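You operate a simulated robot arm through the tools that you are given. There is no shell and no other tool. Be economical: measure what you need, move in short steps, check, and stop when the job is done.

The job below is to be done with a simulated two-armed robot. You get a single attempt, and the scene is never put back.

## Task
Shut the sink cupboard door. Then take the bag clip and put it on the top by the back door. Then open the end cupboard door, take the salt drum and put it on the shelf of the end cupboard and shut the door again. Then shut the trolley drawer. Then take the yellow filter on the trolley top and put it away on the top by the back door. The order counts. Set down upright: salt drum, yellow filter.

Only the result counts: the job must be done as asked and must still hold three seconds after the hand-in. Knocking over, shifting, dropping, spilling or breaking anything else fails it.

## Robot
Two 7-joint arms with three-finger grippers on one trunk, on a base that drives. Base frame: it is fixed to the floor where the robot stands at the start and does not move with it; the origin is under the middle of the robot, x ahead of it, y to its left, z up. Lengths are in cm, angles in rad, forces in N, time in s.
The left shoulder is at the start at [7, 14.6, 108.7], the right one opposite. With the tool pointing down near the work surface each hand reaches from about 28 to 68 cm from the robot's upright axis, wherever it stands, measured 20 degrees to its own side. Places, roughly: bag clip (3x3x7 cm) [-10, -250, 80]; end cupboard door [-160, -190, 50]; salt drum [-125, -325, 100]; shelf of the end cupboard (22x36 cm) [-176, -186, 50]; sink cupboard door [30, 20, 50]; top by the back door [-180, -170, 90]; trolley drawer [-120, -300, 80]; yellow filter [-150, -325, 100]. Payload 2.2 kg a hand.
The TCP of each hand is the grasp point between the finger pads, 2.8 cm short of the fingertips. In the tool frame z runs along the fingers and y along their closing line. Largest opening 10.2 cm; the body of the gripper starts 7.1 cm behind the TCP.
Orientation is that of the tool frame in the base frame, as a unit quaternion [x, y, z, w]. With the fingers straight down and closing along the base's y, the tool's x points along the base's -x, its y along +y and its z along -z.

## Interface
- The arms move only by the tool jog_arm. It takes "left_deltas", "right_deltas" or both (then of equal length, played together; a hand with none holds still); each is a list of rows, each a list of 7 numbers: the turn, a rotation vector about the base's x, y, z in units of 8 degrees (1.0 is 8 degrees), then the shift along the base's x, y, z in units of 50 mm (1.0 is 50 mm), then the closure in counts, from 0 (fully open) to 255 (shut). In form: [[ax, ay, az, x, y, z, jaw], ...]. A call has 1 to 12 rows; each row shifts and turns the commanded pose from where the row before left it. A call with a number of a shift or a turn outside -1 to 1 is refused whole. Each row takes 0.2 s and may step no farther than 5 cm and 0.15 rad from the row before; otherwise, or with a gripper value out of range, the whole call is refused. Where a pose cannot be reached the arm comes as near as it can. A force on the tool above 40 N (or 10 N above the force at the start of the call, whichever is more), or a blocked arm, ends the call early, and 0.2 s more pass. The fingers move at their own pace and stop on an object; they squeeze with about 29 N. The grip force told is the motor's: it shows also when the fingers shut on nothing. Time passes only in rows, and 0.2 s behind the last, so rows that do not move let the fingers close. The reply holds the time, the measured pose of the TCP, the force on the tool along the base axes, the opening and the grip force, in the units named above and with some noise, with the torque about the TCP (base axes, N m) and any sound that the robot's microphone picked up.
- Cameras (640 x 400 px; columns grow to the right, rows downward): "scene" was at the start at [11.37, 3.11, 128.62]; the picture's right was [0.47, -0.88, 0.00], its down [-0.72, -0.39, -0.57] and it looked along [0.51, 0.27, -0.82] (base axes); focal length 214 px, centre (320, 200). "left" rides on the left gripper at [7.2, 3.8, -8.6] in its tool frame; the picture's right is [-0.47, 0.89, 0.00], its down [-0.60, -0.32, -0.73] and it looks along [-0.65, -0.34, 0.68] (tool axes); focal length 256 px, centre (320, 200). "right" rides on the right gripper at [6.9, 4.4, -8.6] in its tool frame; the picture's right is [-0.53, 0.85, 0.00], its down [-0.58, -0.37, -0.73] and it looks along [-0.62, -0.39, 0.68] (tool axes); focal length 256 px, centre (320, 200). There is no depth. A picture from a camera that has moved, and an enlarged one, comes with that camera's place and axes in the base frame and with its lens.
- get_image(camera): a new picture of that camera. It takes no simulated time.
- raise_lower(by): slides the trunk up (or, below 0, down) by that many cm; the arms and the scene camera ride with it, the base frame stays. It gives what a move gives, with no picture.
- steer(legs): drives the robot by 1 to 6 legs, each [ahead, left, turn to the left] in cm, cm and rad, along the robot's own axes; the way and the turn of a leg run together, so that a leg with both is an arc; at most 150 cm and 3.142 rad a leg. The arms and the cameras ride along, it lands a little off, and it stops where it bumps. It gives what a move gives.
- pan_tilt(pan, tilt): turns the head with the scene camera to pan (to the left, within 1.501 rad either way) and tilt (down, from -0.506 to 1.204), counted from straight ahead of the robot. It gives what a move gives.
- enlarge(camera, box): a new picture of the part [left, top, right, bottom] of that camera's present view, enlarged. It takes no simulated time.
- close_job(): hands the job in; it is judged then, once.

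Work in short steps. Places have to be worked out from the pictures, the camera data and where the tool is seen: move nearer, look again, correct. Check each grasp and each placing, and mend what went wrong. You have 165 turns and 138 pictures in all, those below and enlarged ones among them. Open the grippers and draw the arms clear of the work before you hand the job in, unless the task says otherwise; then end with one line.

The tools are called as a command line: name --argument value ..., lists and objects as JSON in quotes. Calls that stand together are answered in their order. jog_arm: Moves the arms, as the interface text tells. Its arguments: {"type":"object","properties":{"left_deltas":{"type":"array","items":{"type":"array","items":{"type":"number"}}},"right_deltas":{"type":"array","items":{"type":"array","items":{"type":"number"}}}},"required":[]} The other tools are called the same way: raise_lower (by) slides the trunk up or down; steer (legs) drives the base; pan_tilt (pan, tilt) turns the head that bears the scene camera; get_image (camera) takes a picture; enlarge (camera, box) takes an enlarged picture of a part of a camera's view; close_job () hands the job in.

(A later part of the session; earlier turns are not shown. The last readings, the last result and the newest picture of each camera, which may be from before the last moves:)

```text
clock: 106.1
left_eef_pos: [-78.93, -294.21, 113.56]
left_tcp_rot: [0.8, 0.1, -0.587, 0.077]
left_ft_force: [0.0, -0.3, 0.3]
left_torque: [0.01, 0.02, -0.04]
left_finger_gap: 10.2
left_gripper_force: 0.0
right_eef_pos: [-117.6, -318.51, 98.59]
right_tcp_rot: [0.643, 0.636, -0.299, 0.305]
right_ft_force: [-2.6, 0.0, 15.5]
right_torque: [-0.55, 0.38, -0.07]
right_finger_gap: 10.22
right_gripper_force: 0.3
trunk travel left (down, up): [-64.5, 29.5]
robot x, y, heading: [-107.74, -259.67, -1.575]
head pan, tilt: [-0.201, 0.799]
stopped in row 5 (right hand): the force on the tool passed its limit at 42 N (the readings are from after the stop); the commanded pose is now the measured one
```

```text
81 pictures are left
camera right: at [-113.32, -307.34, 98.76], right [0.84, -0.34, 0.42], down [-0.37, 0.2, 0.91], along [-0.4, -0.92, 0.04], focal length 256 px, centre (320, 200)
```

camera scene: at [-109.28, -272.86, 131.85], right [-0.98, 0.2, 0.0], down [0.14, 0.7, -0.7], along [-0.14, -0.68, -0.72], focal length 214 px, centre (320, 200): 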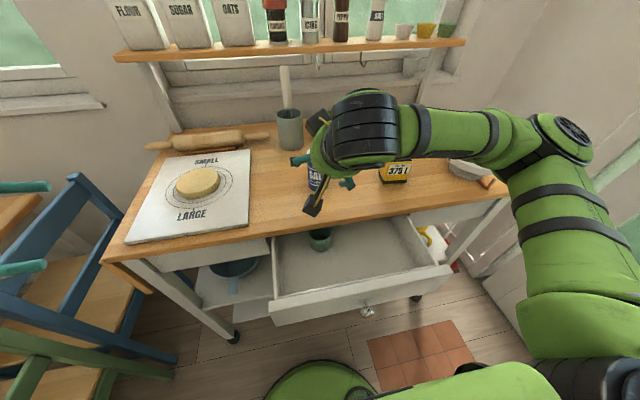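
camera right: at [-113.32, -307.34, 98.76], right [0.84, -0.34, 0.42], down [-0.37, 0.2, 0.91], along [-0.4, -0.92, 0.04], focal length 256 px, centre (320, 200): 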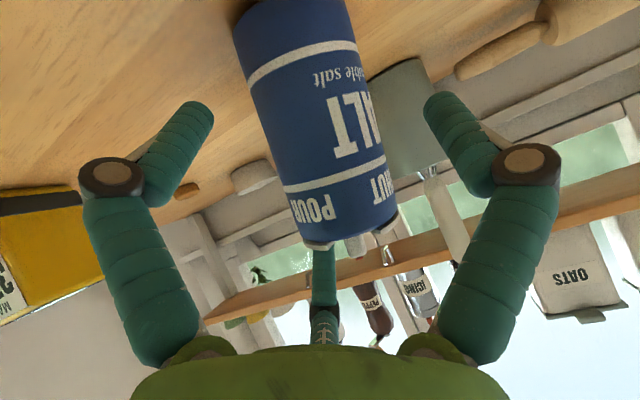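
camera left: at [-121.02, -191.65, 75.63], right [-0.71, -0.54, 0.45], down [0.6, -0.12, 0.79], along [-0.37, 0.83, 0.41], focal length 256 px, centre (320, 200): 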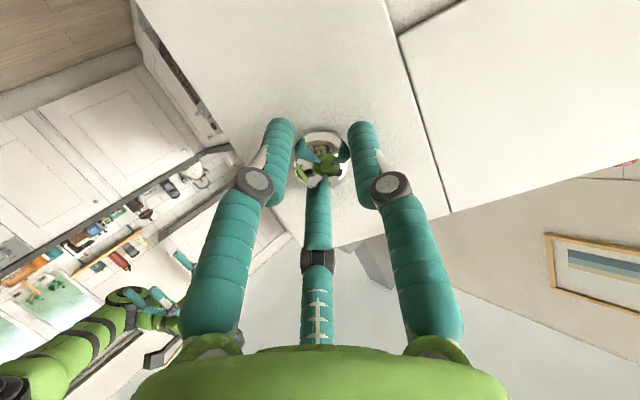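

The force tripped at 42 N just at the end of the advance, from something below or ahead of the fingertips. I'll look closer before closing.

enlarge --camera "scene" --box '[240, 80, 440, 230]'

get_image --camera "left"

```text
2.67 times, centred on (340, 155) of scene
camera zoom: at [-109.27, -272.94, 131.83], right [-0.98, 0.2, 0.0], down [0.14, 0.7, -0.7], along [-0.14, -0.68, -0.72], focal length 572 px, centre (267, 320)
```

zoom: 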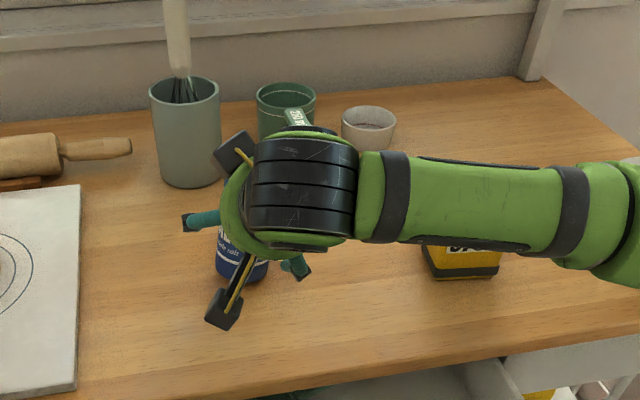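

```text
79 pictures are left
camera left: at [-67.98, -295.1, 109.34], right [0.09, -0.89, 0.45], down [0.42, 0.44, 0.79], along [-0.9, 0.12, 0.41], focal length 256 px, centre (320, 200)
```

left: 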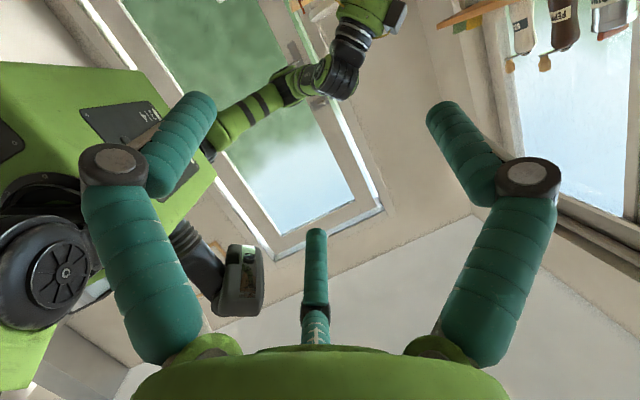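

The hand has a central rod ending about 2.8 cm behind the TCP, and it pressed on the drum's upper front. The drum seems to have shifted slightly. I'll back out along the tool axis and re-measure.

jog_arm --right_deltas '[[0, 0, 0, 0, 0.55, 0.5, 0], [0, 0, 0, 0, 0.55, 0.5, 0], [0, 0, 0, 0, 0.55, 0.5, 0], [0, 0, 0, 0, 0, 0, 0]]'

get_image --camera "right"

enlarge --camera "scene" --box '[240, 80, 440, 230]'

```text
clock: 107.1
left_eef_pos: [-79.05, -294.15, 113.62]
left_tcp_rot: [0.799, 0.1, -0.588, 0.077]
left_ft_force: [0.9, 0.1, 0.0]
left_torque: [0.03, 0.03, 0.03]
left_finger_gap: 10.21
left_gripper_force: 0.1
right_eef_pos: [-117.62, -310.16, 105.58]
right_tcp_rot: [0.645, 0.638, -0.295, 0.3]
right_ft_force: [-0.8, 0.6, 0.7]
right_torque: [-0.02, 0.0, -0.01]
right_finger_gap: 10.18
right_gripper_force: 0.1
trunk travel left (down, up): [-64.5, 29.5]
robot x, y, heading: [-107.55, -259.85, -1.578]
head pan, tilt: [-0.201, 0.799]
```

```text
78 pictures are left
camera right: at [-113.33, -299.13, 105.87], right [0.84, -0.35, 0.42], down [-0.37, 0.19, 0.91], along [-0.4, -0.92, 0.03], focal length 256 px, centre (320, 200)
```

right: 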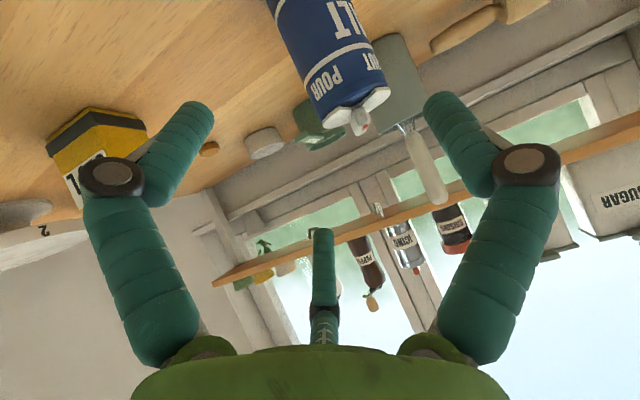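

```text
2.67 times, centred on (340, 155) of scene
camera zoom: at [-109.33, -272.98, 131.83], right [-0.98, 0.2, 0.0], down [0.14, 0.7, -0.7], along [-0.14, -0.68, -0.72], focal length 572 px, centre (267, 320)
```

zoom: 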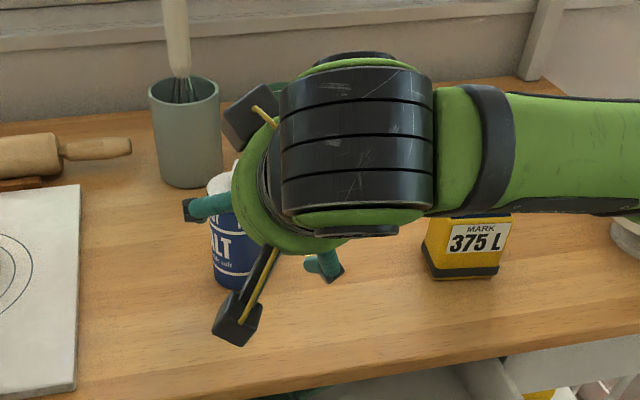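

The drum is upright and now near (-115.6,-319). I'll re-center, pitch a bit more, and stop with the TCP 2 cm in front of its axis so the rod stays clear.

jog_arm --right_deltas '[[-1, 0, 0, 0.4, 0, 0, 0], [0, 0, 0, 0, -0.45, -0.54, 0], [0, 0, 0, 0, -0.45, -0.54, 0], [0, 0, 0, 0, -0.46, -0.5, 0], [0, 0, 0, 0, 0, 0, 0]]'

get_image --camera "right"

```text
clock: 108.3
left_eef_pos: [-78.91, -293.85, 113.6]
left_tcp_rot: [0.8, 0.099, -0.587, 0.078]
left_ft_force: [-0.3, -0.2, -0.5]
left_torque: [0.01, 0.01, -0.03]
left_finger_gap: 10.2
left_gripper_force: 0.0
right_eef_pos: [-115.74, -316.97, 98.2]
right_tcp_rot: [0.619, 0.614, -0.342, 0.35]
right_ft_force: [-0.6, 2.7, 18.6]
right_torque: [-0.71, 0.54, 0.02]
right_finger_gap: 10.23
right_gripper_force: 0.1
trunk travel left (down, up): [-64.5, 29.5]
robot x, y, heading: [-107.86, -259.9, -1.574]
head pan, tilt: [-0.201, 0.799]
```

```text
76 pictures are left
camera right: at [-111.45, -305.88, 96.86], right [0.84, -0.28, 0.47], down [-0.38, 0.32, 0.87], along [-0.39, -0.9, 0.17], focal length 256 px, centre (320, 200)
```

right: 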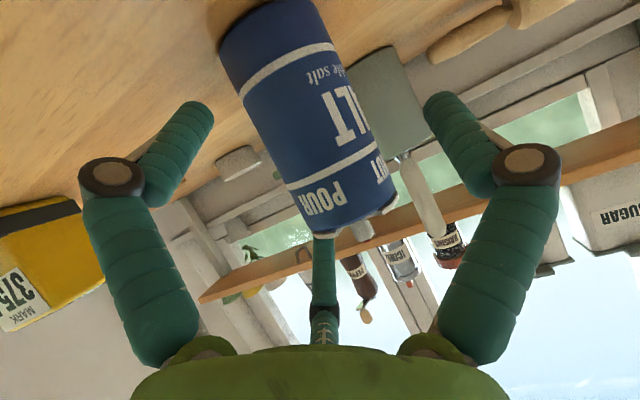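

The contact seems to be the rod on the drum's top front rim, so the drum is about 8 cm tall (z 92–100) with its axis near y=-317.4. I'll raise slightly and reduce the pitch so the rod clears the rim, then close gently.

jog_arm --right_deltas '[[0, 0, 0, 0, 0.05, 0.25, 0], [1, 0, 0, 0, 0, 0, 0], [0, 0, 0, 0, 0, 0, 0]]'

get_image --camera "right"

```text
clock: 109.1
left_eef_pos: [-78.97, -294.13, 113.55]
left_tcp_rot: [0.8, 0.1, -0.587, 0.077]
left_ft_force: [-0.1, -0.9, 0.3]
left_torque: [0.02, 0.0, 0.03]
left_finger_gap: 10.18
left_gripper_force: 0.1
right_eef_pos: [-115.85, -316.54, 98.72]
right_tcp_rot: [0.645, 0.638, -0.295, 0.299]
right_ft_force: [0.4, 0.1, 2.5]
right_torque: [-0.15, 0.11, 0.01]
right_finger_gap: 10.23
right_gripper_force: 0.0
trunk travel left (down, up): [-64.5, 29.5]
robot x, y, heading: [-107.86, -259.67, -1.575]
head pan, tilt: [-0.201, 0.799]
```

```text
75 pictures are left
camera right: at [-111.49, -305.45, 99.17], right [0.84, -0.35, 0.42], down [-0.37, 0.19, 0.91], along [-0.4, -0.92, 0.03], focal length 256 px, centre (320, 200)
```

right: 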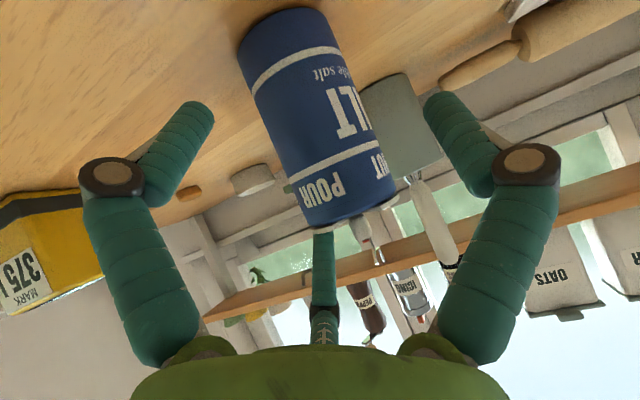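

Image width puts the drum axis nearer y=-319, with its top at about 100.5. I'll go slightly forward and up so the pads straddle the upper body at its widest, then close.

jog_arm --right_deltas '[[0, 0, 0, 0, 0, 0.15, 0], [0, 0, 0, 0, -0.35, 0, 0], [0, 0, 0, 0, 0, 0, 0], [0, 0, 0, 0, 0, 0, 120], [0, 0, 0, 0, 0, 0, 255], [0, 0, 0, 0, 0, 0, 255], [0, 0, 0, 0, 0, 0, 255]]'

get_image --camera "right"

enlarge --camera "scene" --box '[240, 80, 440, 230]'

```text
clock: 110.7
left_eef_pos: [-79.0, -293.81, 113.7]
left_tcp_rot: [0.8, 0.099, -0.587, 0.078]
left_ft_force: [-0.3, 0.7, 0.2]
left_torque: [0.0, 0.01, -0.01]
left_finger_gap: 10.23
left_gripper_force: 0.0
right_eef_pos: [-115.78, -318.31, 100.59]
right_tcp_rot: [0.642, 0.633, -0.301, 0.309]
right_ft_force: [-5.0, -4.4, 29.8]
right_torque: [-0.86, 0.63, -0.15]
right_finger_gap: 6.43
right_gripper_force: 28.6
trunk travel left (down, up): [-64.5, 29.5]
robot x, y, heading: [-107.68, -259.49, -1.574]
head pan, tilt: [-0.201, 0.799]
```

```text
74 pictures are left
camera right: at [-111.46, -307.15, 100.66], right [0.84, -0.34, 0.43], down [-0.38, 0.21, 0.9], along [-0.4, -0.92, 0.05], focal length 256 px, centre (320, 200)
```

right: 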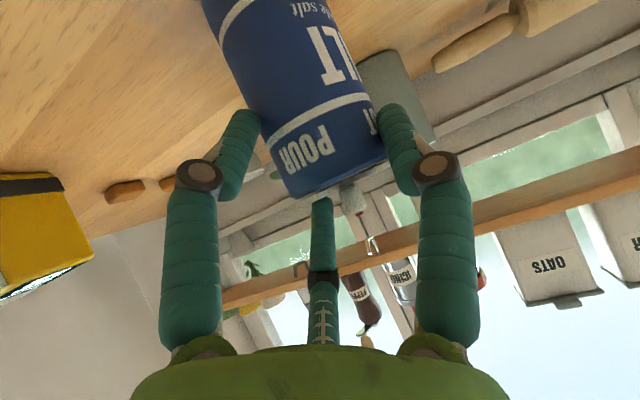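

```text
2.67 times, centred on (340, 155) of scene
camera zoom: at [-109.36, -272.5, 131.9], right [-0.98, 0.2, 0.0], down [0.15, 0.7, -0.7], along [-0.14, -0.69, -0.71], focal length 572 px, centre (267, 320)
```

zoom: 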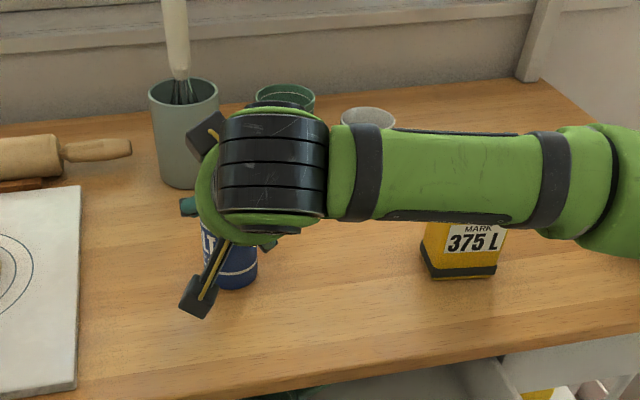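

The fingers are on the drum with a 6.4 cm gap. I'll lift straight up and check that the drum comes along.

jog_arm --right_deltas '[[0, 0, 0, 0, 0, 0.3, 255], [0, 0, 0, 0, 0, 0.5, 255], [0, 0, 0, 0, 0, 0.6, 255], [0, 0, 0, 0, 0, 0, 255]]'

get_image --camera "right"

enlarge --camera "scene" --box '[240, 80, 440, 230]'

```text
clock: 111.7
left_eef_pos: [-78.9, -294.39, 113.49]
left_tcp_rot: [0.8, 0.101, -0.587, 0.077]
left_ft_force: [-0.3, -0.2, 0.9]
left_torque: [-0.02, -0.02, 0.02]
left_finger_gap: 10.19
left_gripper_force: 0.0
right_eef_pos: [-115.45, -318.34, 106.48]
right_tcp_rot: [0.645, 0.638, -0.295, 0.299]
right_ft_force: [-0.5, -0.8, -3.0]
right_torque: [0.08, 0.01, 0.02]
right_finger_gap: 4.57
right_gripper_force: 29.0
trunk travel left (down, up): [-64.5, 29.5]
robot x, y, heading: [-107.56, -259.48, -1.576]
head pan, tilt: [-0.201, 0.799]
```

```text
72 pictures are left
camera right: at [-111.19, -307.34, 106.83], right [0.84, -0.35, 0.42], down [-0.37, 0.19, 0.91], along [-0.39, -0.92, 0.02], focal length 256 px, centre (320, 200)
```

right: 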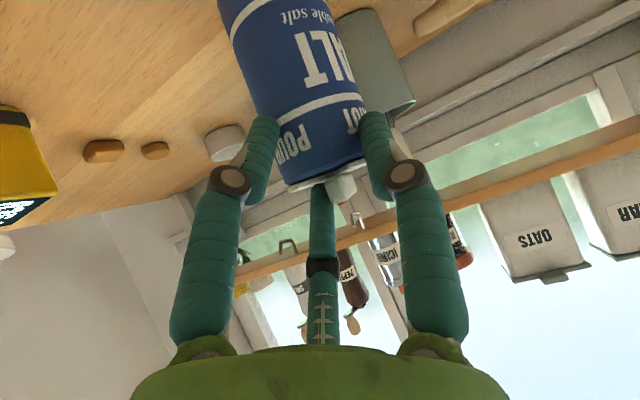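

```text
2.67 times, centred on (340, 155) of scene
camera zoom: at [-109.34, -273.05, 131.82], right [-0.98, 0.2, 0.0], down [0.14, 0.7, -0.7], along [-0.14, -0.68, -0.72], focal length 572 px, centre (267, 320)
```

zoom: 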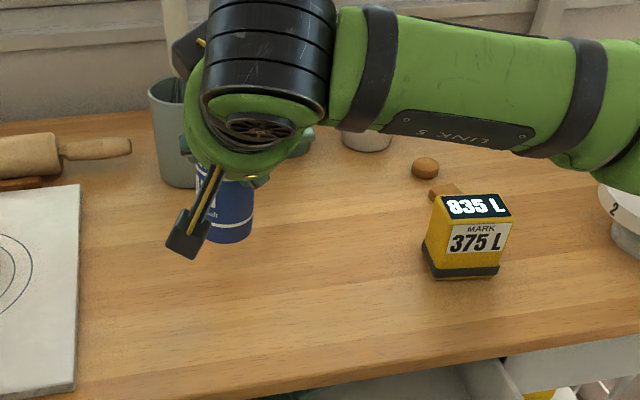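

The drum lifted but the grip slipped to a 4.6 cm chord, which is poor. I'll set it down nearer the trolley's front edge so I can regrip with a flatter hand.

jog_arm --right_deltas '[[0, 0, 0, 0, 0.6, 0, 255], [0, 0, 0, 0, 0.6, 0, 255], [0, 0, 0, 0, 0.6, 0, 255], [0, 0, 0, 0, 0.4, 0, 255], [0, 0, 0, 0, 0, -0.4, 255], [0, 0, 0, 0, 0, -0.3, 255], [0, 0, 0, 0, 0, -0.2, 255], [0, 0, 0, 0, 0, 0, 255]]'

enlarge --camera "scene" --box '[200, 100, 440, 250]'

```text
clock: 113.5
left_eef_pos: [-79.02, -294.29, 113.57]
left_tcp_rot: [0.799, 0.1, -0.587, 0.077]
left_ft_force: [-0.2, -0.1, -0.1]
left_torque: [-0.02, 0.0, 0.0]
left_finger_gap: 10.19
left_gripper_force: 0.1
right_eef_pos: [-115.42, -307.33, 102.19]
right_tcp_rot: [0.644, 0.638, -0.295, 0.301]
right_ft_force: [1.0, -0.3, -2.0]
right_torque: [0.13, 0.0, 0.02]
right_finger_gap: 4.56
right_gripper_force: 29.1
trunk travel left (down, up): [-64.5, 29.5]
robot x, y, heading: [-107.76, -259.9, -1.575]
head pan, tilt: [-0.201, 0.799]
```

```text
2.67 times, centred on (320, 175) of scene
camera zoom: at [-109.32, -272.98, 131.83], right [-0.98, 0.2, 0.0], down [0.14, 0.7, -0.7], along [-0.14, -0.68, -0.72], focal length 572 px, centre (320, 267)
```

zoom: 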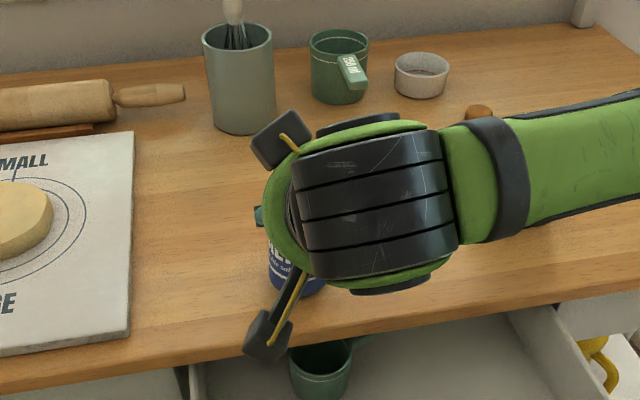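

Still holding (2–3 N). I'll lower in small steps to find the table.

jog_arm --right_deltas '[[0, 0, 0, 0, 0, -0.08, 255], [0, 0, 0, 0, 0, -0.08, 255], [0, 0, 0, 0, 0, 0, 255]]'

```text
clock: 114.3
left_eef_pos: [-78.92, -294.21, 113.6]
left_tcp_rot: [0.8, 0.1, -0.587, 0.077]
left_ft_force: [-0.1, 0.6, 0.4]
left_torque: [0.04, 0.02, -0.04]
left_finger_gap: 10.22
left_gripper_force: 0.0
right_eef_pos: [-115.52, -307.39, 101.58]
right_tcp_rot: [0.644, 0.637, -0.296, 0.303]
right_ft_force: [0.5, -0.7, 7.5]
right_torque: [-0.27, 0.1, 0.04]
right_finger_gap: 4.52
right_gripper_force: 29.3
trunk travel left (down, up): [-64.5, 29.5]
robot x, y, heading: [-108.0, -259.66, -1.576]
head pan, tilt: [-0.201, 0.799]
```

The drum is on the table again. I'll release, back out along the tool axis, and look.

jog_arm --right_deltas '[[0, 0, 0, 0, 0, 0, 0], [0, 0, 0, 0, 0, 0, 0], [0, 0, 0, 0, 0.5, 0.45, 0], [0, 0, 0, 0, 0.5, 0.45, 0], [0, 0, 0, 0, 0.5, 0.4, 0], [-1, 0, 0, 0, 0.5, 0, 0], [-1, 0, 0, 0, 0.5, 0, 0], [-1, 0, 0, 0, 0, 0, 0], [0, 0, 0, 0, 0, 0, 0]]'

get_image --camera "right"

enlarge --camera "scene" --box '[200, 100, 440, 250]'

```text
clock: 116.3
left_eef_pos: [-79.04, -294.28, 113.55]
left_tcp_rot: [0.8, 0.1, -0.587, 0.077]
left_ft_force: [0.7, 1.0, -1.0]
left_torque: [0.0, -0.01, -0.04]
left_finger_gap: 10.2
left_gripper_force: 0.0
right_eef_pos: [-109.8, -299.49, 110.77]
right_tcp_rot: [0.568, 0.562, -0.422, 0.428]
right_ft_force: [0.3, 0.6, -0.2]
right_torque: [-0.02, -0.03, 0.0]
right_finger_gap: 10.2
right_gripper_force: 0.0
right hand out of reach, approached as far as the arm can: row 6, 7, 8
trunk travel left (down, up): [-64.5, 29.5]
robot x, y, heading: [-107.5, -259.63, -1.575]
head pan, tilt: [-0.201, 0.799]
```

```text
69 pictures are left
camera right: at [-105.55, -289.17, 106.65], right [0.84, -0.15, 0.52], down [-0.37, 0.54, 0.75], along [-0.4, -0.83, 0.4], focal length 256 px, centre (320, 200)
```

right: 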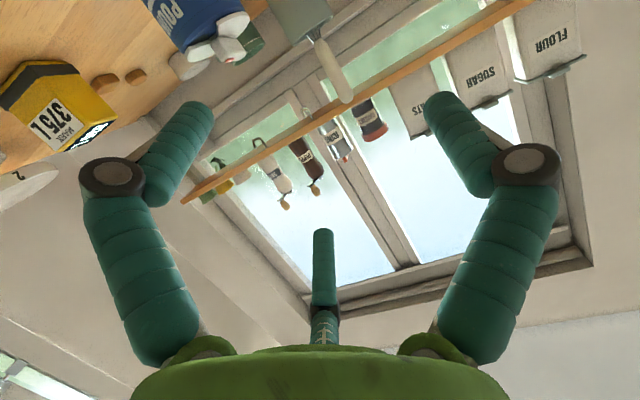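

```text
2.67 times, centred on (320, 175) of scene
camera zoom: at [-109.37, -272.97, 131.84], right [-0.98, 0.2, 0.0], down [0.15, 0.7, -0.7], along [-0.14, -0.68, -0.72], focal length 572 px, centre (320, 267)
```

zoom: 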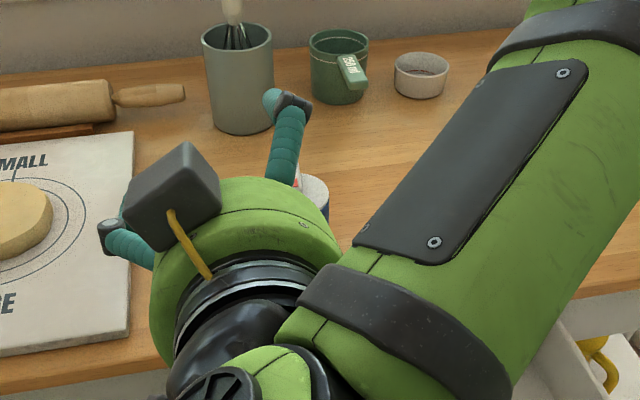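

The forearm hides the drum. I'll shift the hand right at this height and back the base up 4 cm to look.

jog_arm --right_deltas '[[0, 0, 0, -0.8, 0, 0.2, 0], [0, 0, 0, -0.9, 0, 0, 0], [0, 0, 0, -0.9, 0, 0, 0], [0, 0, 0, -0.9, 0, 0, 0], [0, 0, 0, -0.9, 0, 0, 0], [0, 0, 0, 0, 0, 0, 0]]'

steer --legs '[[-4, 0, 0]]'

enlarge --camera "scene" --box '[200, 100, 440, 250]'

get_image --camera "right"

```text
clock: 117.7
left_eef_pos: [-78.91, -294.26, 113.5]
left_tcp_rot: [0.799, 0.101, -0.588, 0.077]
left_ft_force: [0.1, 0.5, -0.7]
left_torque: [-0.01, 0.03, -0.03]
left_finger_gap: 10.21
left_gripper_force: 0.0
right_eef_pos: [-125.77, -307.41, 116.42]
right_tcp_rot: [0.568, 0.563, -0.421, 0.428]
right_ft_force: [0.3, -0.2, -0.9]
right_torque: [0.03, 0.0, -0.06]
right_finger_gap: 10.18
right_gripper_force: 0.1
right hand out of reach, approached as far as the arm can: row 1, 2, 3, 4, 5
trunk travel left (down, up): [-64.5, 29.5]
robot x, y, heading: [-107.78, -259.86, -1.573]
head pan, tilt: [-0.201, 0.799]
```

```text
clock: 118.6
left_eef_pos: [-79.04, -290.55, 113.43]
left_tcp_rot: [0.8, 0.101, -0.587, 0.076]
left_ft_force: [0.0, 0.1, 0.2]
left_torque: [0.04, 0.01, 0.01]
left_finger_gap: 10.22
left_gripper_force: 0.1
right_eef_pos: [-125.89, -303.79, 116.24]
right_tcp_rot: [0.569, 0.563, -0.421, 0.427]
right_ft_force: [0.2, 1.3, -0.3]
right_torque: [-0.04, 0.0, 0.01]
right_finger_gap: 10.2
right_gripper_force: 0.0
trunk travel left (down, up): [-64.5, 29.5]
robot x, y, heading: [-107.46, -255.67, -1.572]
head pan, tilt: [-0.201, 0.799]
```

```text
2.67 times, centred on (320, 175) of scene
camera zoom: at [-109.33, -269.33, 131.8], right [-0.98, 0.2, 0.0], down [0.15, 0.7, -0.7], along [-0.14, -0.68, -0.72], focal length 572 px, centre (320, 267)
```

zoom: 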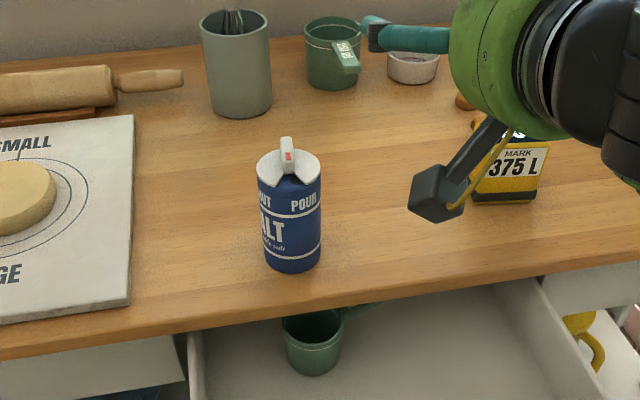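

```text
66 pictures are left
camera right: at [-121.64, -293.46, 112.18], right [0.84, -0.15, 0.52], down [-0.37, 0.54, 0.75], along [-0.4, -0.83, 0.4], focal length 256 px, centre (320, 200)
```

right: 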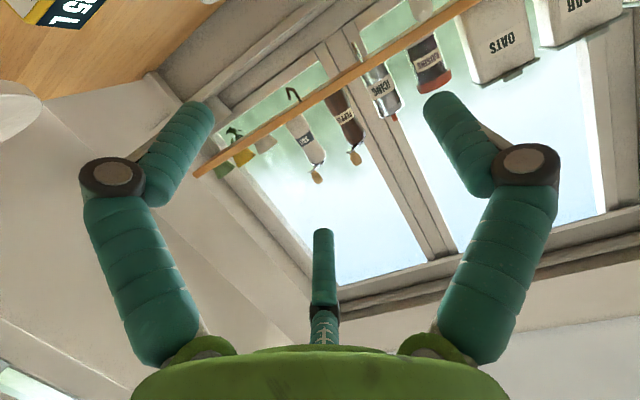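

Clear view: the drum stands upright at (-114.7,-308.7), z 92 to 103.3. I'll raise the trunk so the arm isn't too folded, then bring the flat-pitched hand over the drum for a vertical descent.

raise_lower --by 20

jog_arm --right_deltas '[[0, 0, 0, 0.7, 0, -0.6, 0], [0, 0, 0, 0.7, -0.1, -0.6, 0], [0, 0, 0, 0.6, -0.2, -0.6, 0], [0, 0, 0, 0.24, -0.2, -0.6, 0], [0, 0, 0, 0, -0.1, -0.6, 0], [0, 0, 0, 0, 0, 0, 0]]'

get_image --camera "right"

```text
clock: 120.8
left_eef_pos: [-78.96, -290.38, 133.64]
left_tcp_rot: [0.8, 0.1, -0.587, 0.076]
left_ft_force: [0.3, 0.3, 0.3]
left_torque: [0.01, 0.03, -0.02]
left_finger_gap: 10.22
left_gripper_force: 0.0
right_eef_pos: [-125.83, -303.53, 136.39]
right_tcp_rot: [0.568, 0.563, -0.421, 0.428]
right_ft_force: [0.4, 0.1, 0.7]
right_torque: [0.0, 0.01, -0.02]
right_finger_gap: 10.21
right_gripper_force: 0.1
trunk travel left (down, up): [-84.5, 9.5]
robot x, y, heading: [-107.55, -255.76, -1.576]
head pan, tilt: [-0.201, 0.799]
```

```text
clock: 122.2
left_eef_pos: [-78.95, -290.2, 133.56]
left_tcp_rot: [0.799, 0.1, -0.587, 0.077]
left_ft_force: [-0.2, 0.9, 0.0]
left_torque: [0.0, -0.02, 0.03]
left_finger_gap: 10.2
left_gripper_force: 0.1
right_eef_pos: [-114.4, -307.31, 121.89]
right_tcp_rot: [0.569, 0.562, -0.422, 0.428]
right_ft_force: [0.4, 0.0, 0.6]
right_torque: [0.03, 0.0, -0.01]
right_finger_gap: 10.19
right_gripper_force: 0.1
right hand out of reach, approached as far as the arm can: row 1
trunk travel left (down, up): [-84.5, 9.5]
robot x, y, heading: [-107.83, -256.15, -1.573]
head pan, tilt: [-0.201, 0.799]
```

```text
65 pictures are left
camera right: at [-110.19, -296.99, 117.65], right [0.84, -0.15, 0.52], down [-0.37, 0.54, 0.75], along [-0.4, -0.83, 0.4], focal length 256 px, centre (320, 200)
```

right: 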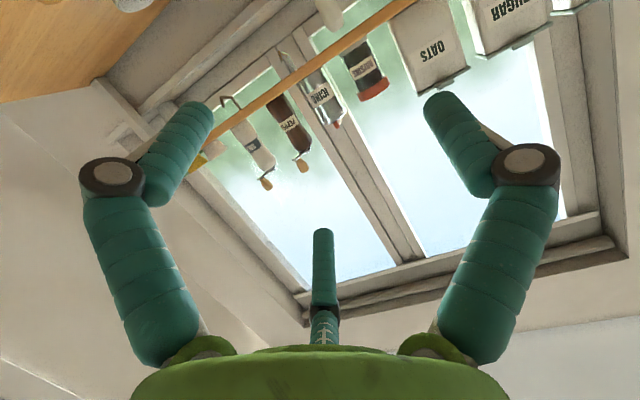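

I'll descend to z≈108 with a small correction and check the alignment.

jog_arm --right_deltas '[[0, 0, 0, -0.06, 0.2, -0.9, 0], [0, 0, 0, 0, 0, -0.9, 0], [0, 0, 0, 0, 0, -0.9, 0], [0, 0, 0, 0, 0, 0, 0]]'

get_image --camera "right"

enlarge --camera "scene" --box '[200, 150, 440, 300]'

```text
clock: 123.2
left_eef_pos: [-79.1, -290.21, 133.62]
left_tcp_rot: [0.799, 0.1, -0.588, 0.077]
left_ft_force: [0.2, 0.0, 0.1]
left_torque: [0.0, -0.03, -0.01]
left_finger_gap: 10.2
left_gripper_force: 0.1
right_eef_pos: [-114.9, -305.78, 107.98]
right_tcp_rot: [0.569, 0.562, -0.421, 0.427]
right_ft_force: [-0.1, -0.2, -0.3]
right_torque: [-0.01, 0.0, -0.01]
right_finger_gap: 10.18
right_gripper_force: 0.1
trunk travel left (down, up): [-84.5, 9.5]
robot x, y, heading: [-107.77, -255.57, -1.574]
head pan, tilt: [-0.201, 0.799]
```

```text
64 pictures are left
camera right: at [-110.62, -295.54, 103.9], right [0.84, -0.15, 0.52], down [-0.37, 0.54, 0.75], along [-0.4, -0.83, 0.4], focal length 256 px, centre (320, 200)
```

right: 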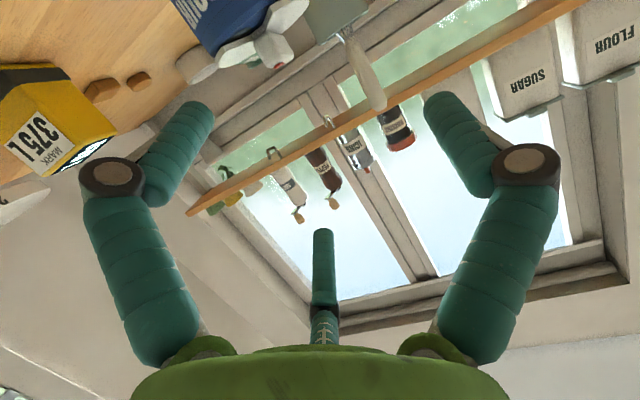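

```text
2.67 times, centred on (320, 225) of scene
camera zoom: at [-109.42, -268.98, 151.84], right [-0.98, 0.2, 0.0], down [0.15, 0.7, -0.7], along [-0.14, -0.68, -0.72], focal length 572 px, centre (320, 133)
```

zoom: 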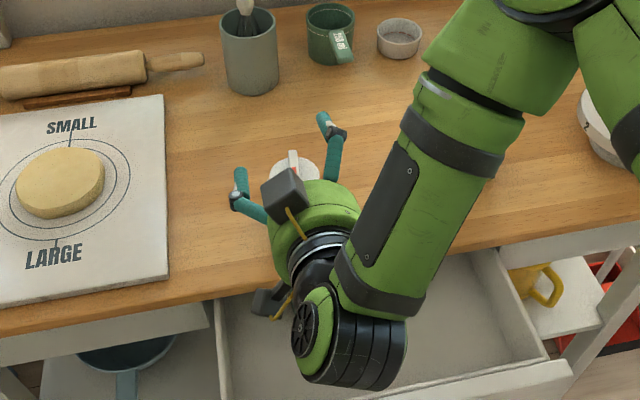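

The fingers straddle the drum at x≈-115. I'll descend in front of it, then move forward to the axis and close.

jog_arm --right_deltas '[[0, 0, 0, 0, 0, -0.6, 0], [0, 0, 0, 0, 0, -0.6, 0], [0, 0, 0, 0, 0, -0.6, 0], [0, 0, 0, 0, -0.3, -0.05, 0], [0, 0, 0, 0, 0, 0, 0]]'

get_image --camera "right"

```text
clock: 124.4
left_eef_pos: [-78.91, -290.38, 133.59]
left_tcp_rot: [0.799, 0.102, -0.587, 0.078]
left_ft_force: [-1.0, -0.7, -0.5]
left_torque: [0.04, -0.02, -0.04]
left_finger_gap: 10.17
left_gripper_force: 0.0
right_eef_pos: [-110.57, -306.86, 101.68]
right_tcp_rot: [0.57, 0.563, -0.421, 0.425]
right_ft_force: [0.4, 1.3, -0.5]
right_torque: [-0.04, 0.01, -0.01]
right_finger_gap: 10.2
right_gripper_force: 0.0
right hand out of reach, approached as far as the arm can: row 1, 2, 3
trunk travel left (down, up): [-84.5, 9.5]
robot x, y, heading: [-107.45, -255.84, -1.572]
head pan, tilt: [-0.201, 0.799]
```

```text
62 pictures are left
camera right: at [-106.23, -296.6, 97.63], right [0.84, -0.16, 0.52], down [-0.37, 0.54, 0.76], along [-0.4, -0.83, 0.4], focal length 256 px, centre (320, 200)
```

right: 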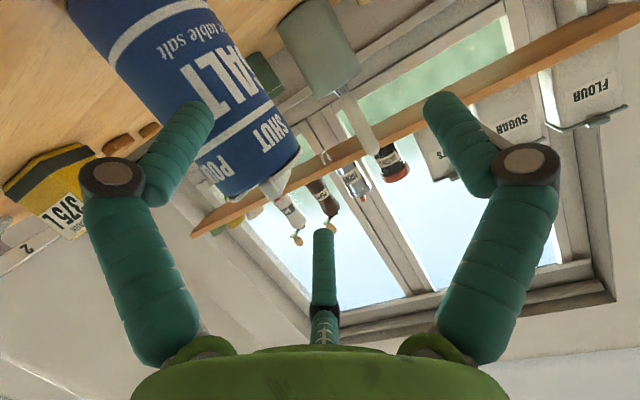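

The arm hit its limit and slid left. I'll lift out carefully, move the base 12 cm left and 4 cm back so the drum is in a better part of the workspace, and retry.

jog_arm --right_deltas '[[0, 0, 0, 0.1, 0.5, 0, 0], [0, 0, 0, 0, 0.3, 0.6, 0], [0, 0, 0, 0, 0, 0.8, 0], [0, 0, 0, 0, 0, 0.8, 0], [0, 0, 0, 0, 0, 0, 0]]'

steer --legs '[[-4, 12, 0]]'

raise_lower --by -12

get_image --camera "scene"

```text
clock: 125.6
left_eef_pos: [-78.92, -290.29, 133.5]
left_tcp_rot: [0.799, 0.1, -0.587, 0.077]
left_ft_force: [0.1, 0.1, -0.4]
left_torque: [-0.03, 0.01, 0.03]
left_finger_gap: 10.21
left_gripper_force: 0.2
right_eef_pos: [-110.37, -303.09, 112.42]
right_tcp_rot: [0.569, 0.563, -0.421, 0.427]
right_ft_force: [0.3, -0.6, -0.6]
right_torque: [-0.01, 0.02, -0.02]
right_finger_gap: 10.18
right_gripper_force: 0.0
trunk travel left (down, up): [-84.5, 9.5]
robot x, y, heading: [-107.41, -255.59, -1.576]
head pan, tilt: [-0.201, 0.799]
```

```text
clock: 126.9
left_eef_pos: [-67.14, -286.49, 133.65]
left_tcp_rot: [0.8, 0.101, -0.586, 0.077]
left_ft_force: [-0.7, 0.4, 0.5]
left_torque: [-0.03, -0.03, 0.01]
left_finger_gap: 10.16
left_gripper_force: 0.0
right_eef_pos: [-98.46, -299.33, 112.48]
right_tcp_rot: [0.568, 0.564, -0.419, 0.429]
right_ft_force: [-0.1, 0.1, 0.2]
right_torque: [-0.03, 0.0, 0.02]
right_finger_gap: 10.21
right_gripper_force: 0.0
trunk travel left (down, up): [-84.5, 9.5]
robot x, y, heading: [-95.43, -252.28, -1.573]
head pan, tilt: [-0.201, 0.799]
```

```text
clock: 128.4
left_eef_pos: [-66.8, -286.27, 121.47]
left_tcp_rot: [0.799, 0.1, -0.587, 0.077]
left_ft_force: [-0.1, -0.1, -0.6]
left_torque: [0.01, 0.04, 0.0]
left_finger_gap: 10.2
left_gripper_force: 0.0
right_eef_pos: [-98.1, -299.16, 100.56]
right_tcp_rot: [0.568, 0.563, -0.421, 0.428]
right_ft_force: [0.4, -0.3, 0.5]
right_torque: [0.03, -0.04, -0.01]
right_finger_gap: 10.19
right_gripper_force: 0.0
trunk travel left (down, up): [-72.5, 21.5]
robot x, y, heading: [-95.35, -251.58, -1.57]
head pan, tilt: [-0.201, 0.799]
```

```text
61 pictures are left
camera scene: at [-97.09, -265.11, 139.85], right [-0.98, 0.2, 0.0], down [0.14, 0.7, -0.7], along [-0.14, -0.68, -0.72], focal length 214 px, centre (320, 200)
```

scene: 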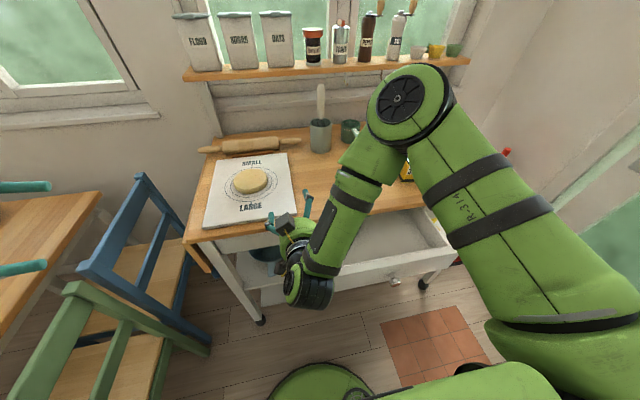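

The robot is better placed now, with the drum 19 cm right and 57 cm ahead. I'll slide the hand right in front of the drum and check reachability.

jog_arm --right_deltas '[[0, 0, 0, -0.8, 0, 0.1, 0], [0, 0, 0, -0.8, 0, 0, 0], [0, 0, 0, -0.8, 0, 0, 0], [0, 0, 0, -0.8, 0, 0, 0], [0, 0, 0, 0, 0, 0, 0]]'

get_image --camera "right"

get_image --camera "scene"

```text
clock: 129.6
left_eef_pos: [-66.83, -286.44, 121.53]
left_tcp_rot: [0.8, 0.101, -0.586, 0.077]
left_ft_force: [0.2, 0.6, 0.4]
left_torque: [-0.02, 0.02, 0.0]
left_finger_gap: 10.18
left_gripper_force: 0.1
right_eef_pos: [-107.45, -298.84, 103.47]
right_tcp_rot: [0.57, 0.563, -0.421, 0.426]
right_ft_force: [-0.4, -0.9, -1.9]
right_torque: [-0.02, 0.0, 0.03]
right_finger_gap: 10.19
right_gripper_force: 0.1
right hand out of reach, approached as far as the arm can: row 3, 4
trunk travel left (down, up): [-72.5, 21.5]
robot x, y, heading: [-95.72, -252.21, -1.574]
head pan, tilt: [-0.201, 0.799]
```

```text
60 pictures are left
camera right: at [-103.19, -288.62, 99.32], right [0.84, -0.15, 0.52], down [-0.37, 0.54, 0.76], along [-0.4, -0.83, 0.4], focal length 256 px, centre (320, 200)
```

right: 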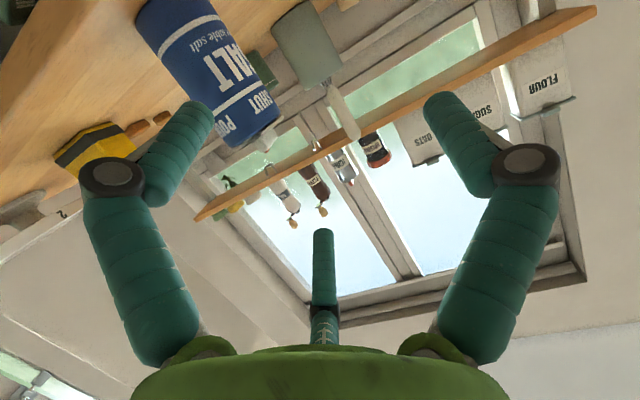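

```text
59 pictures are left
camera scene: at [-97.11, -265.18, 139.83], right [-0.98, 0.2, 0.0], down [0.14, 0.7, -0.7], along [-0.14, -0.68, -0.72], focal length 214 px, centre (320, 200)
```

scene: 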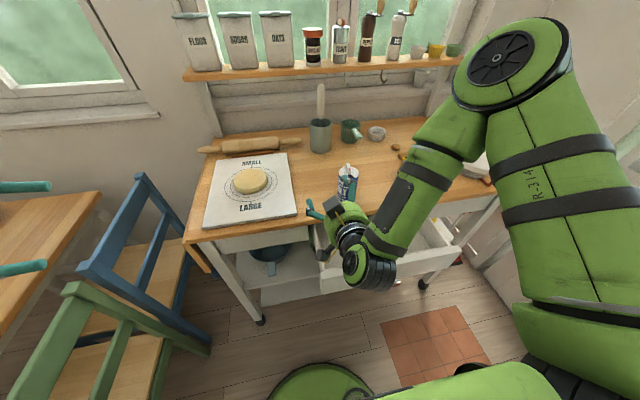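

The arm is too folded this close to the robot. I'll back the base away (back 12, left 13) and reach out farther.

steer --legs '[[-12, 13, 0]]'

jog_arm --right_deltas '[[0, 0, 0, -0.8, -0.2, -0.05, 0], [0, 0, 0, -0.8, -0.2, -0.05, 0], [0, 0, 0, -0.8, -0.2, -0.05, 0], [0, 0, 0, -0.8, -0.3, -0.05, 0], [0, 0, 0, -0.85, -0.3, -0.05, 0], [0, 0, 0, 0, 0, 0, 0]]'

get_image --camera "right"

get_image --camera "scene"

```text
clock: 131.1
left_eef_pos: [-53.54, -275.15, 121.63]
left_tcp_rot: [0.801, 0.099, -0.586, 0.075]
left_ft_force: [-0.1, 0.4, -0.4]
left_torque: [-0.01, -0.03, 0.0]
left_finger_gap: 10.19
left_gripper_force: 0.1
right_eef_pos: [-94.44, -287.49, 103.51]
right_tcp_rot: [0.571, 0.561, -0.422, 0.425]
right_ft_force: [-0.2, -0.7, 0.0]
right_torque: [0.04, 0.01, 0.02]
right_finger_gap: 10.21
right_gripper_force: 0.1
trunk travel left (down, up): [-72.5, 21.5]
robot x, y, heading: [-82.2, -240.4, -1.575]
head pan, tilt: [-0.201, 0.799]
```

```text
clock: 132.5
left_eef_pos: [-53.18, -275.06, 121.56]
left_tcp_rot: [0.799, 0.1, -0.588, 0.076]
left_ft_force: [0.1, -0.1, -0.3]
left_torque: [0.02, 0.0, 0.0]
left_finger_gap: 10.2
left_gripper_force: 0.0
right_eef_pos: [-102.38, -293.05, 112.28]
right_tcp_rot: [0.573, 0.564, -0.421, 0.42]
right_ft_force: [0.8, 0.6, 0.4]
right_torque: [-0.01, -0.02, -0.01]
right_finger_gap: 10.21
right_gripper_force: 0.0
right hand out of reach, approached as far as the arm can: row 1, 2, 3, 4, 5
trunk travel left (down, up): [-72.5, 21.5]
robot x, y, heading: [-81.91, -240.44, -1.575]
head pan, tilt: [-0.201, 0.799]
```

```text
58 pictures are left
camera right: at [-97.94, -282.82, 108.19], right [0.84, -0.17, 0.52], down [-0.36, 0.54, 0.76], along [-0.4, -0.83, 0.39], focal length 256 px, centre (320, 200)
```

right: 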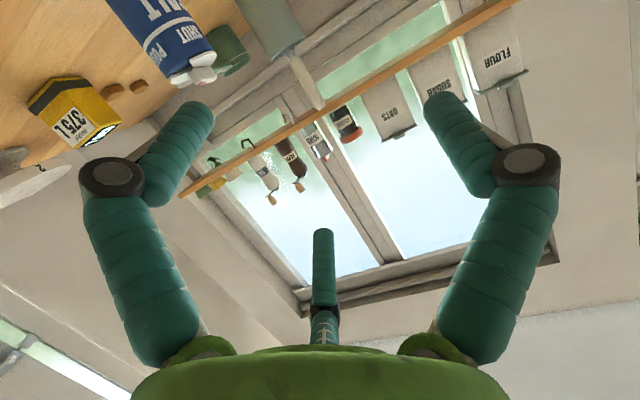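

```text
57 pictures are left
camera scene: at [-83.53, -253.72, 139.84], right [-0.98, 0.2, 0.0], down [0.15, 0.7, -0.7], along [-0.14, -0.68, -0.72], focal length 214 px, centre (320, 200)
```

scene: 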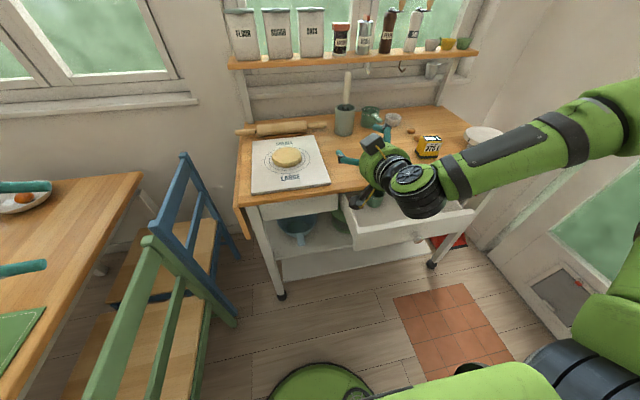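

The elbow sits out to the right, so pointing straight ahead strains the wrist. I'll yaw the tool about 32° inward (to the left) while moving to a stand-off to the right-front of the drum.

jog_arm --right_deltas '[[0, 0, 1, -0.6, 0, 0.1, 0], [0, 0, 1, -0.7, 0, 0, 0], [0, 0, 1, -0.7, -0.2, 0, 0], [0, 0, 1, -0.7, -0.2, 0, 0], [0, 0, 0, -0.6, -0.4, 0, 0], [0, 0, 0, 0, 0, 0, 0]]'

get_image --camera "scene"

```text
clock: 133.9
left_eef_pos: [-53.34, -275.01, 121.62]
left_tcp_rot: [0.8, 0.099, -0.587, 0.076]
left_ft_force: [-0.5, -0.2, 0.6]
left_torque: [0.03, -0.01, 0.02]
left_finger_gap: 10.21
left_gripper_force: 0.0
right_eef_pos: [-111.93, -294.65, 112.45]
right_tcp_rot: [0.419, 0.68, -0.303, 0.52]
right_ft_force: [0.2, 0.1, -0.7]
right_torque: [-0.02, 0.01, 0.03]
right_finger_gap: 10.19
right_gripper_force: 0.1
right hand out of reach, approached as far as the arm can: row 4, 5
trunk travel left (down, up): [-72.5, 21.5]
robot x, y, heading: [-82.0, -240.46, -1.576]
head pan, tilt: [-0.201, 0.799]
```

```text
56 pictures are left
camera scene: at [-83.7, -253.69, 139.84], right [-0.98, 0.2, 0.0], down [0.15, 0.7, -0.7], along [-0.14, -0.68, -0.72], focal length 214 px, centre (320, 200)
```

scene: 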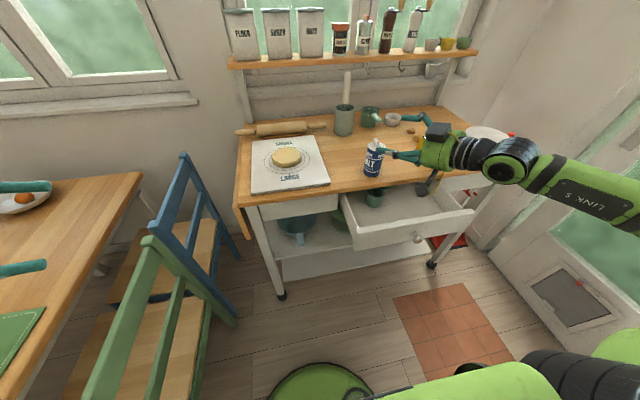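

Good, it's closer now. I'll shift the base 8 right and 6 ahead so the hand lands at the stand-off.

steer --legs '[[6, -7, 0]]'

jog_arm --right_deltas '[[0, 0, 0, 0, 0, -0.6, 0], [0, 0, 0, 0, 0, -0.6, 0], [0, 0, 0, 0, 0, -0.6, 0], [0, 0, 0, 0, 0, -0.5, 0], [0, 0, 0, 0, 0, 0, 0]]'

get_image --camera "right"

enlarge --camera "scene" --box '[260, 80, 500, 230]'

```text
clock: 135.0
left_eef_pos: [-60.52, -280.77, 121.47]
left_tcp_rot: [0.799, 0.1, -0.587, 0.077]
left_ft_force: [-0.2, 0.0, 0.3]
left_torque: [0.0, -0.02, 0.01]
left_finger_gap: 10.2
left_gripper_force: 0.2
right_eef_pos: [-118.91, -300.31, 112.44]
right_tcp_rot: [0.417, 0.681, -0.303, 0.521]
right_ft_force: [0.4, -0.2, -0.5]
right_torque: [0.01, 0.0, 0.01]
right_finger_gap: 10.2
right_gripper_force: 0.0
trunk travel left (down, up): [-72.5, 21.5]
robot x, y, heading: [-89.24, -246.24, -1.573]
head pan, tilt: [-0.201, 0.799]
```

```text
clock: 136.2
left_eef_pos: [-60.69, -280.85, 121.6]
left_tcp_rot: [0.8, 0.1, -0.587, 0.077]
left_ft_force: [-1.2, -0.3, 0.9]
left_torque: [-0.01, -0.01, -0.01]
left_finger_gap: 10.16
left_gripper_force: 0.2
right_eef_pos: [-119.32, -300.38, 100.89]
right_tcp_rot: [0.417, 0.679, -0.303, 0.522]
right_ft_force: [0.7, 0.6, -0.2]
right_torque: [0.0, -0.03, 0.01]
right_finger_gap: 10.22
right_gripper_force: 0.2
trunk travel left (down, up): [-72.5, 21.5]
robot x, y, heading: [-89.56, -246.29, -1.576]
head pan, tilt: [-0.201, 0.799]
```

```text
55 pictures are left
camera right: at [-120.19, -289.2, 96.76], right [0.8, 0.26, 0.53], down [-0.59, 0.3, 0.75], along [0.03, -0.92, 0.4], focal length 256 px, centre (320, 200)
```

right: 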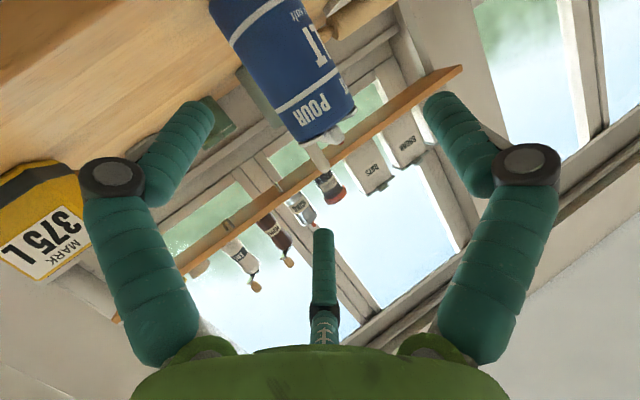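

```text
2.67 times, centred on (380, 155) of scene
camera zoom: at [-90.96, -259.49, 139.84], right [-0.98, 0.2, 0.0], down [0.15, 0.7, -0.7], along [-0.14, -0.68, -0.72], focal length 572 px, centre (160, 320)
```

zoom: 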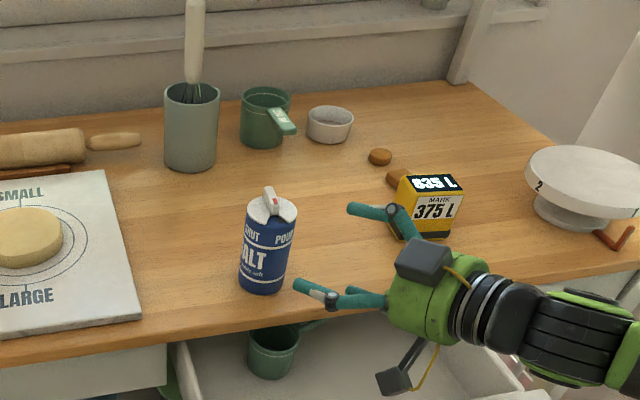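

Clear view: the drum lies along the hand's axis, 9.4 cm ahead and 0.7 cm to the side. I'll correct and advance 8.4 cm.

jog_arm --right_deltas '[[0, 0, 0, 0.32, -0.3, -0.13, 0], [0, 0, 0, 0.2, -0.37, -0.13, 0], [0, 0, 0, 0.2, -0.37, -0.13, 0], [0, 0, 0, 0.2, -0.37, -0.13, 0], [0, 0, 0, 0, 0, 0, 0]]'

get_image --camera "right"

enlarge --camera "scene" --box '[260, 80, 500, 230]'

```text
clock: 137.4
left_eef_pos: [-60.65, -280.72, 121.73]
left_tcp_rot: [0.799, 0.1, -0.587, 0.077]
left_ft_force: [-0.4, -0.4, -0.6]
left_torque: [0.02, 0.0, 0.01]
left_finger_gap: 10.19
left_gripper_force: 0.0
right_eef_pos: [-114.68, -307.44, 98.3]
right_tcp_rot: [0.418, 0.68, -0.303, 0.52]
right_ft_force: [-0.4, -0.4, -0.2]
right_torque: [0.0, -0.01, -0.02]
right_finger_gap: 10.19
right_gripper_force: 0.0
trunk travel left (down, up): [-72.5, 21.5]
robot x, y, heading: [-89.2, -246.55, -1.571]
head pan, tilt: [-0.201, 0.799]
```

```text
53 pictures are left
camera right: at [-115.71, -296.23, 94.11], right [0.81, 0.26, 0.53], down [-0.59, 0.3, 0.75], along [0.03, -0.92, 0.4], focal length 256 px, centre (320, 200)
```

right: 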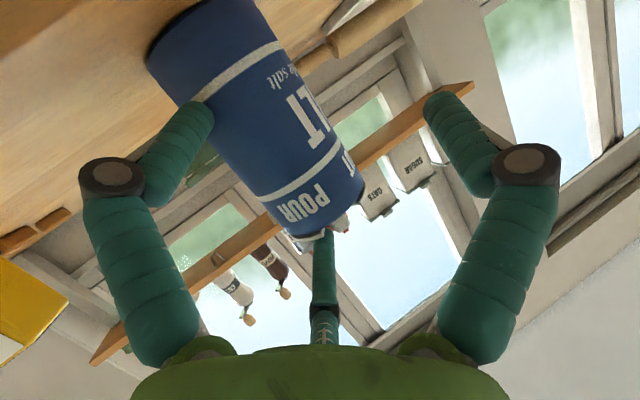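

```text
2.67 times, centred on (380, 155) of scene
camera zoom: at [-90.9, -259.45, 139.84], right [-0.98, 0.2, 0.0], down [0.15, 0.7, -0.7], along [-0.14, -0.68, -0.72], focal length 572 px, centre (160, 320)
```

zoom: 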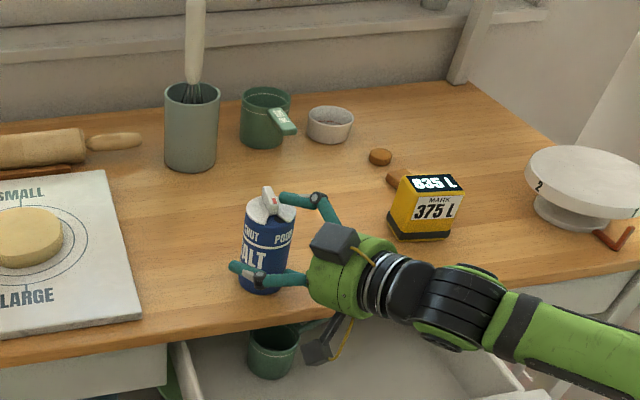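

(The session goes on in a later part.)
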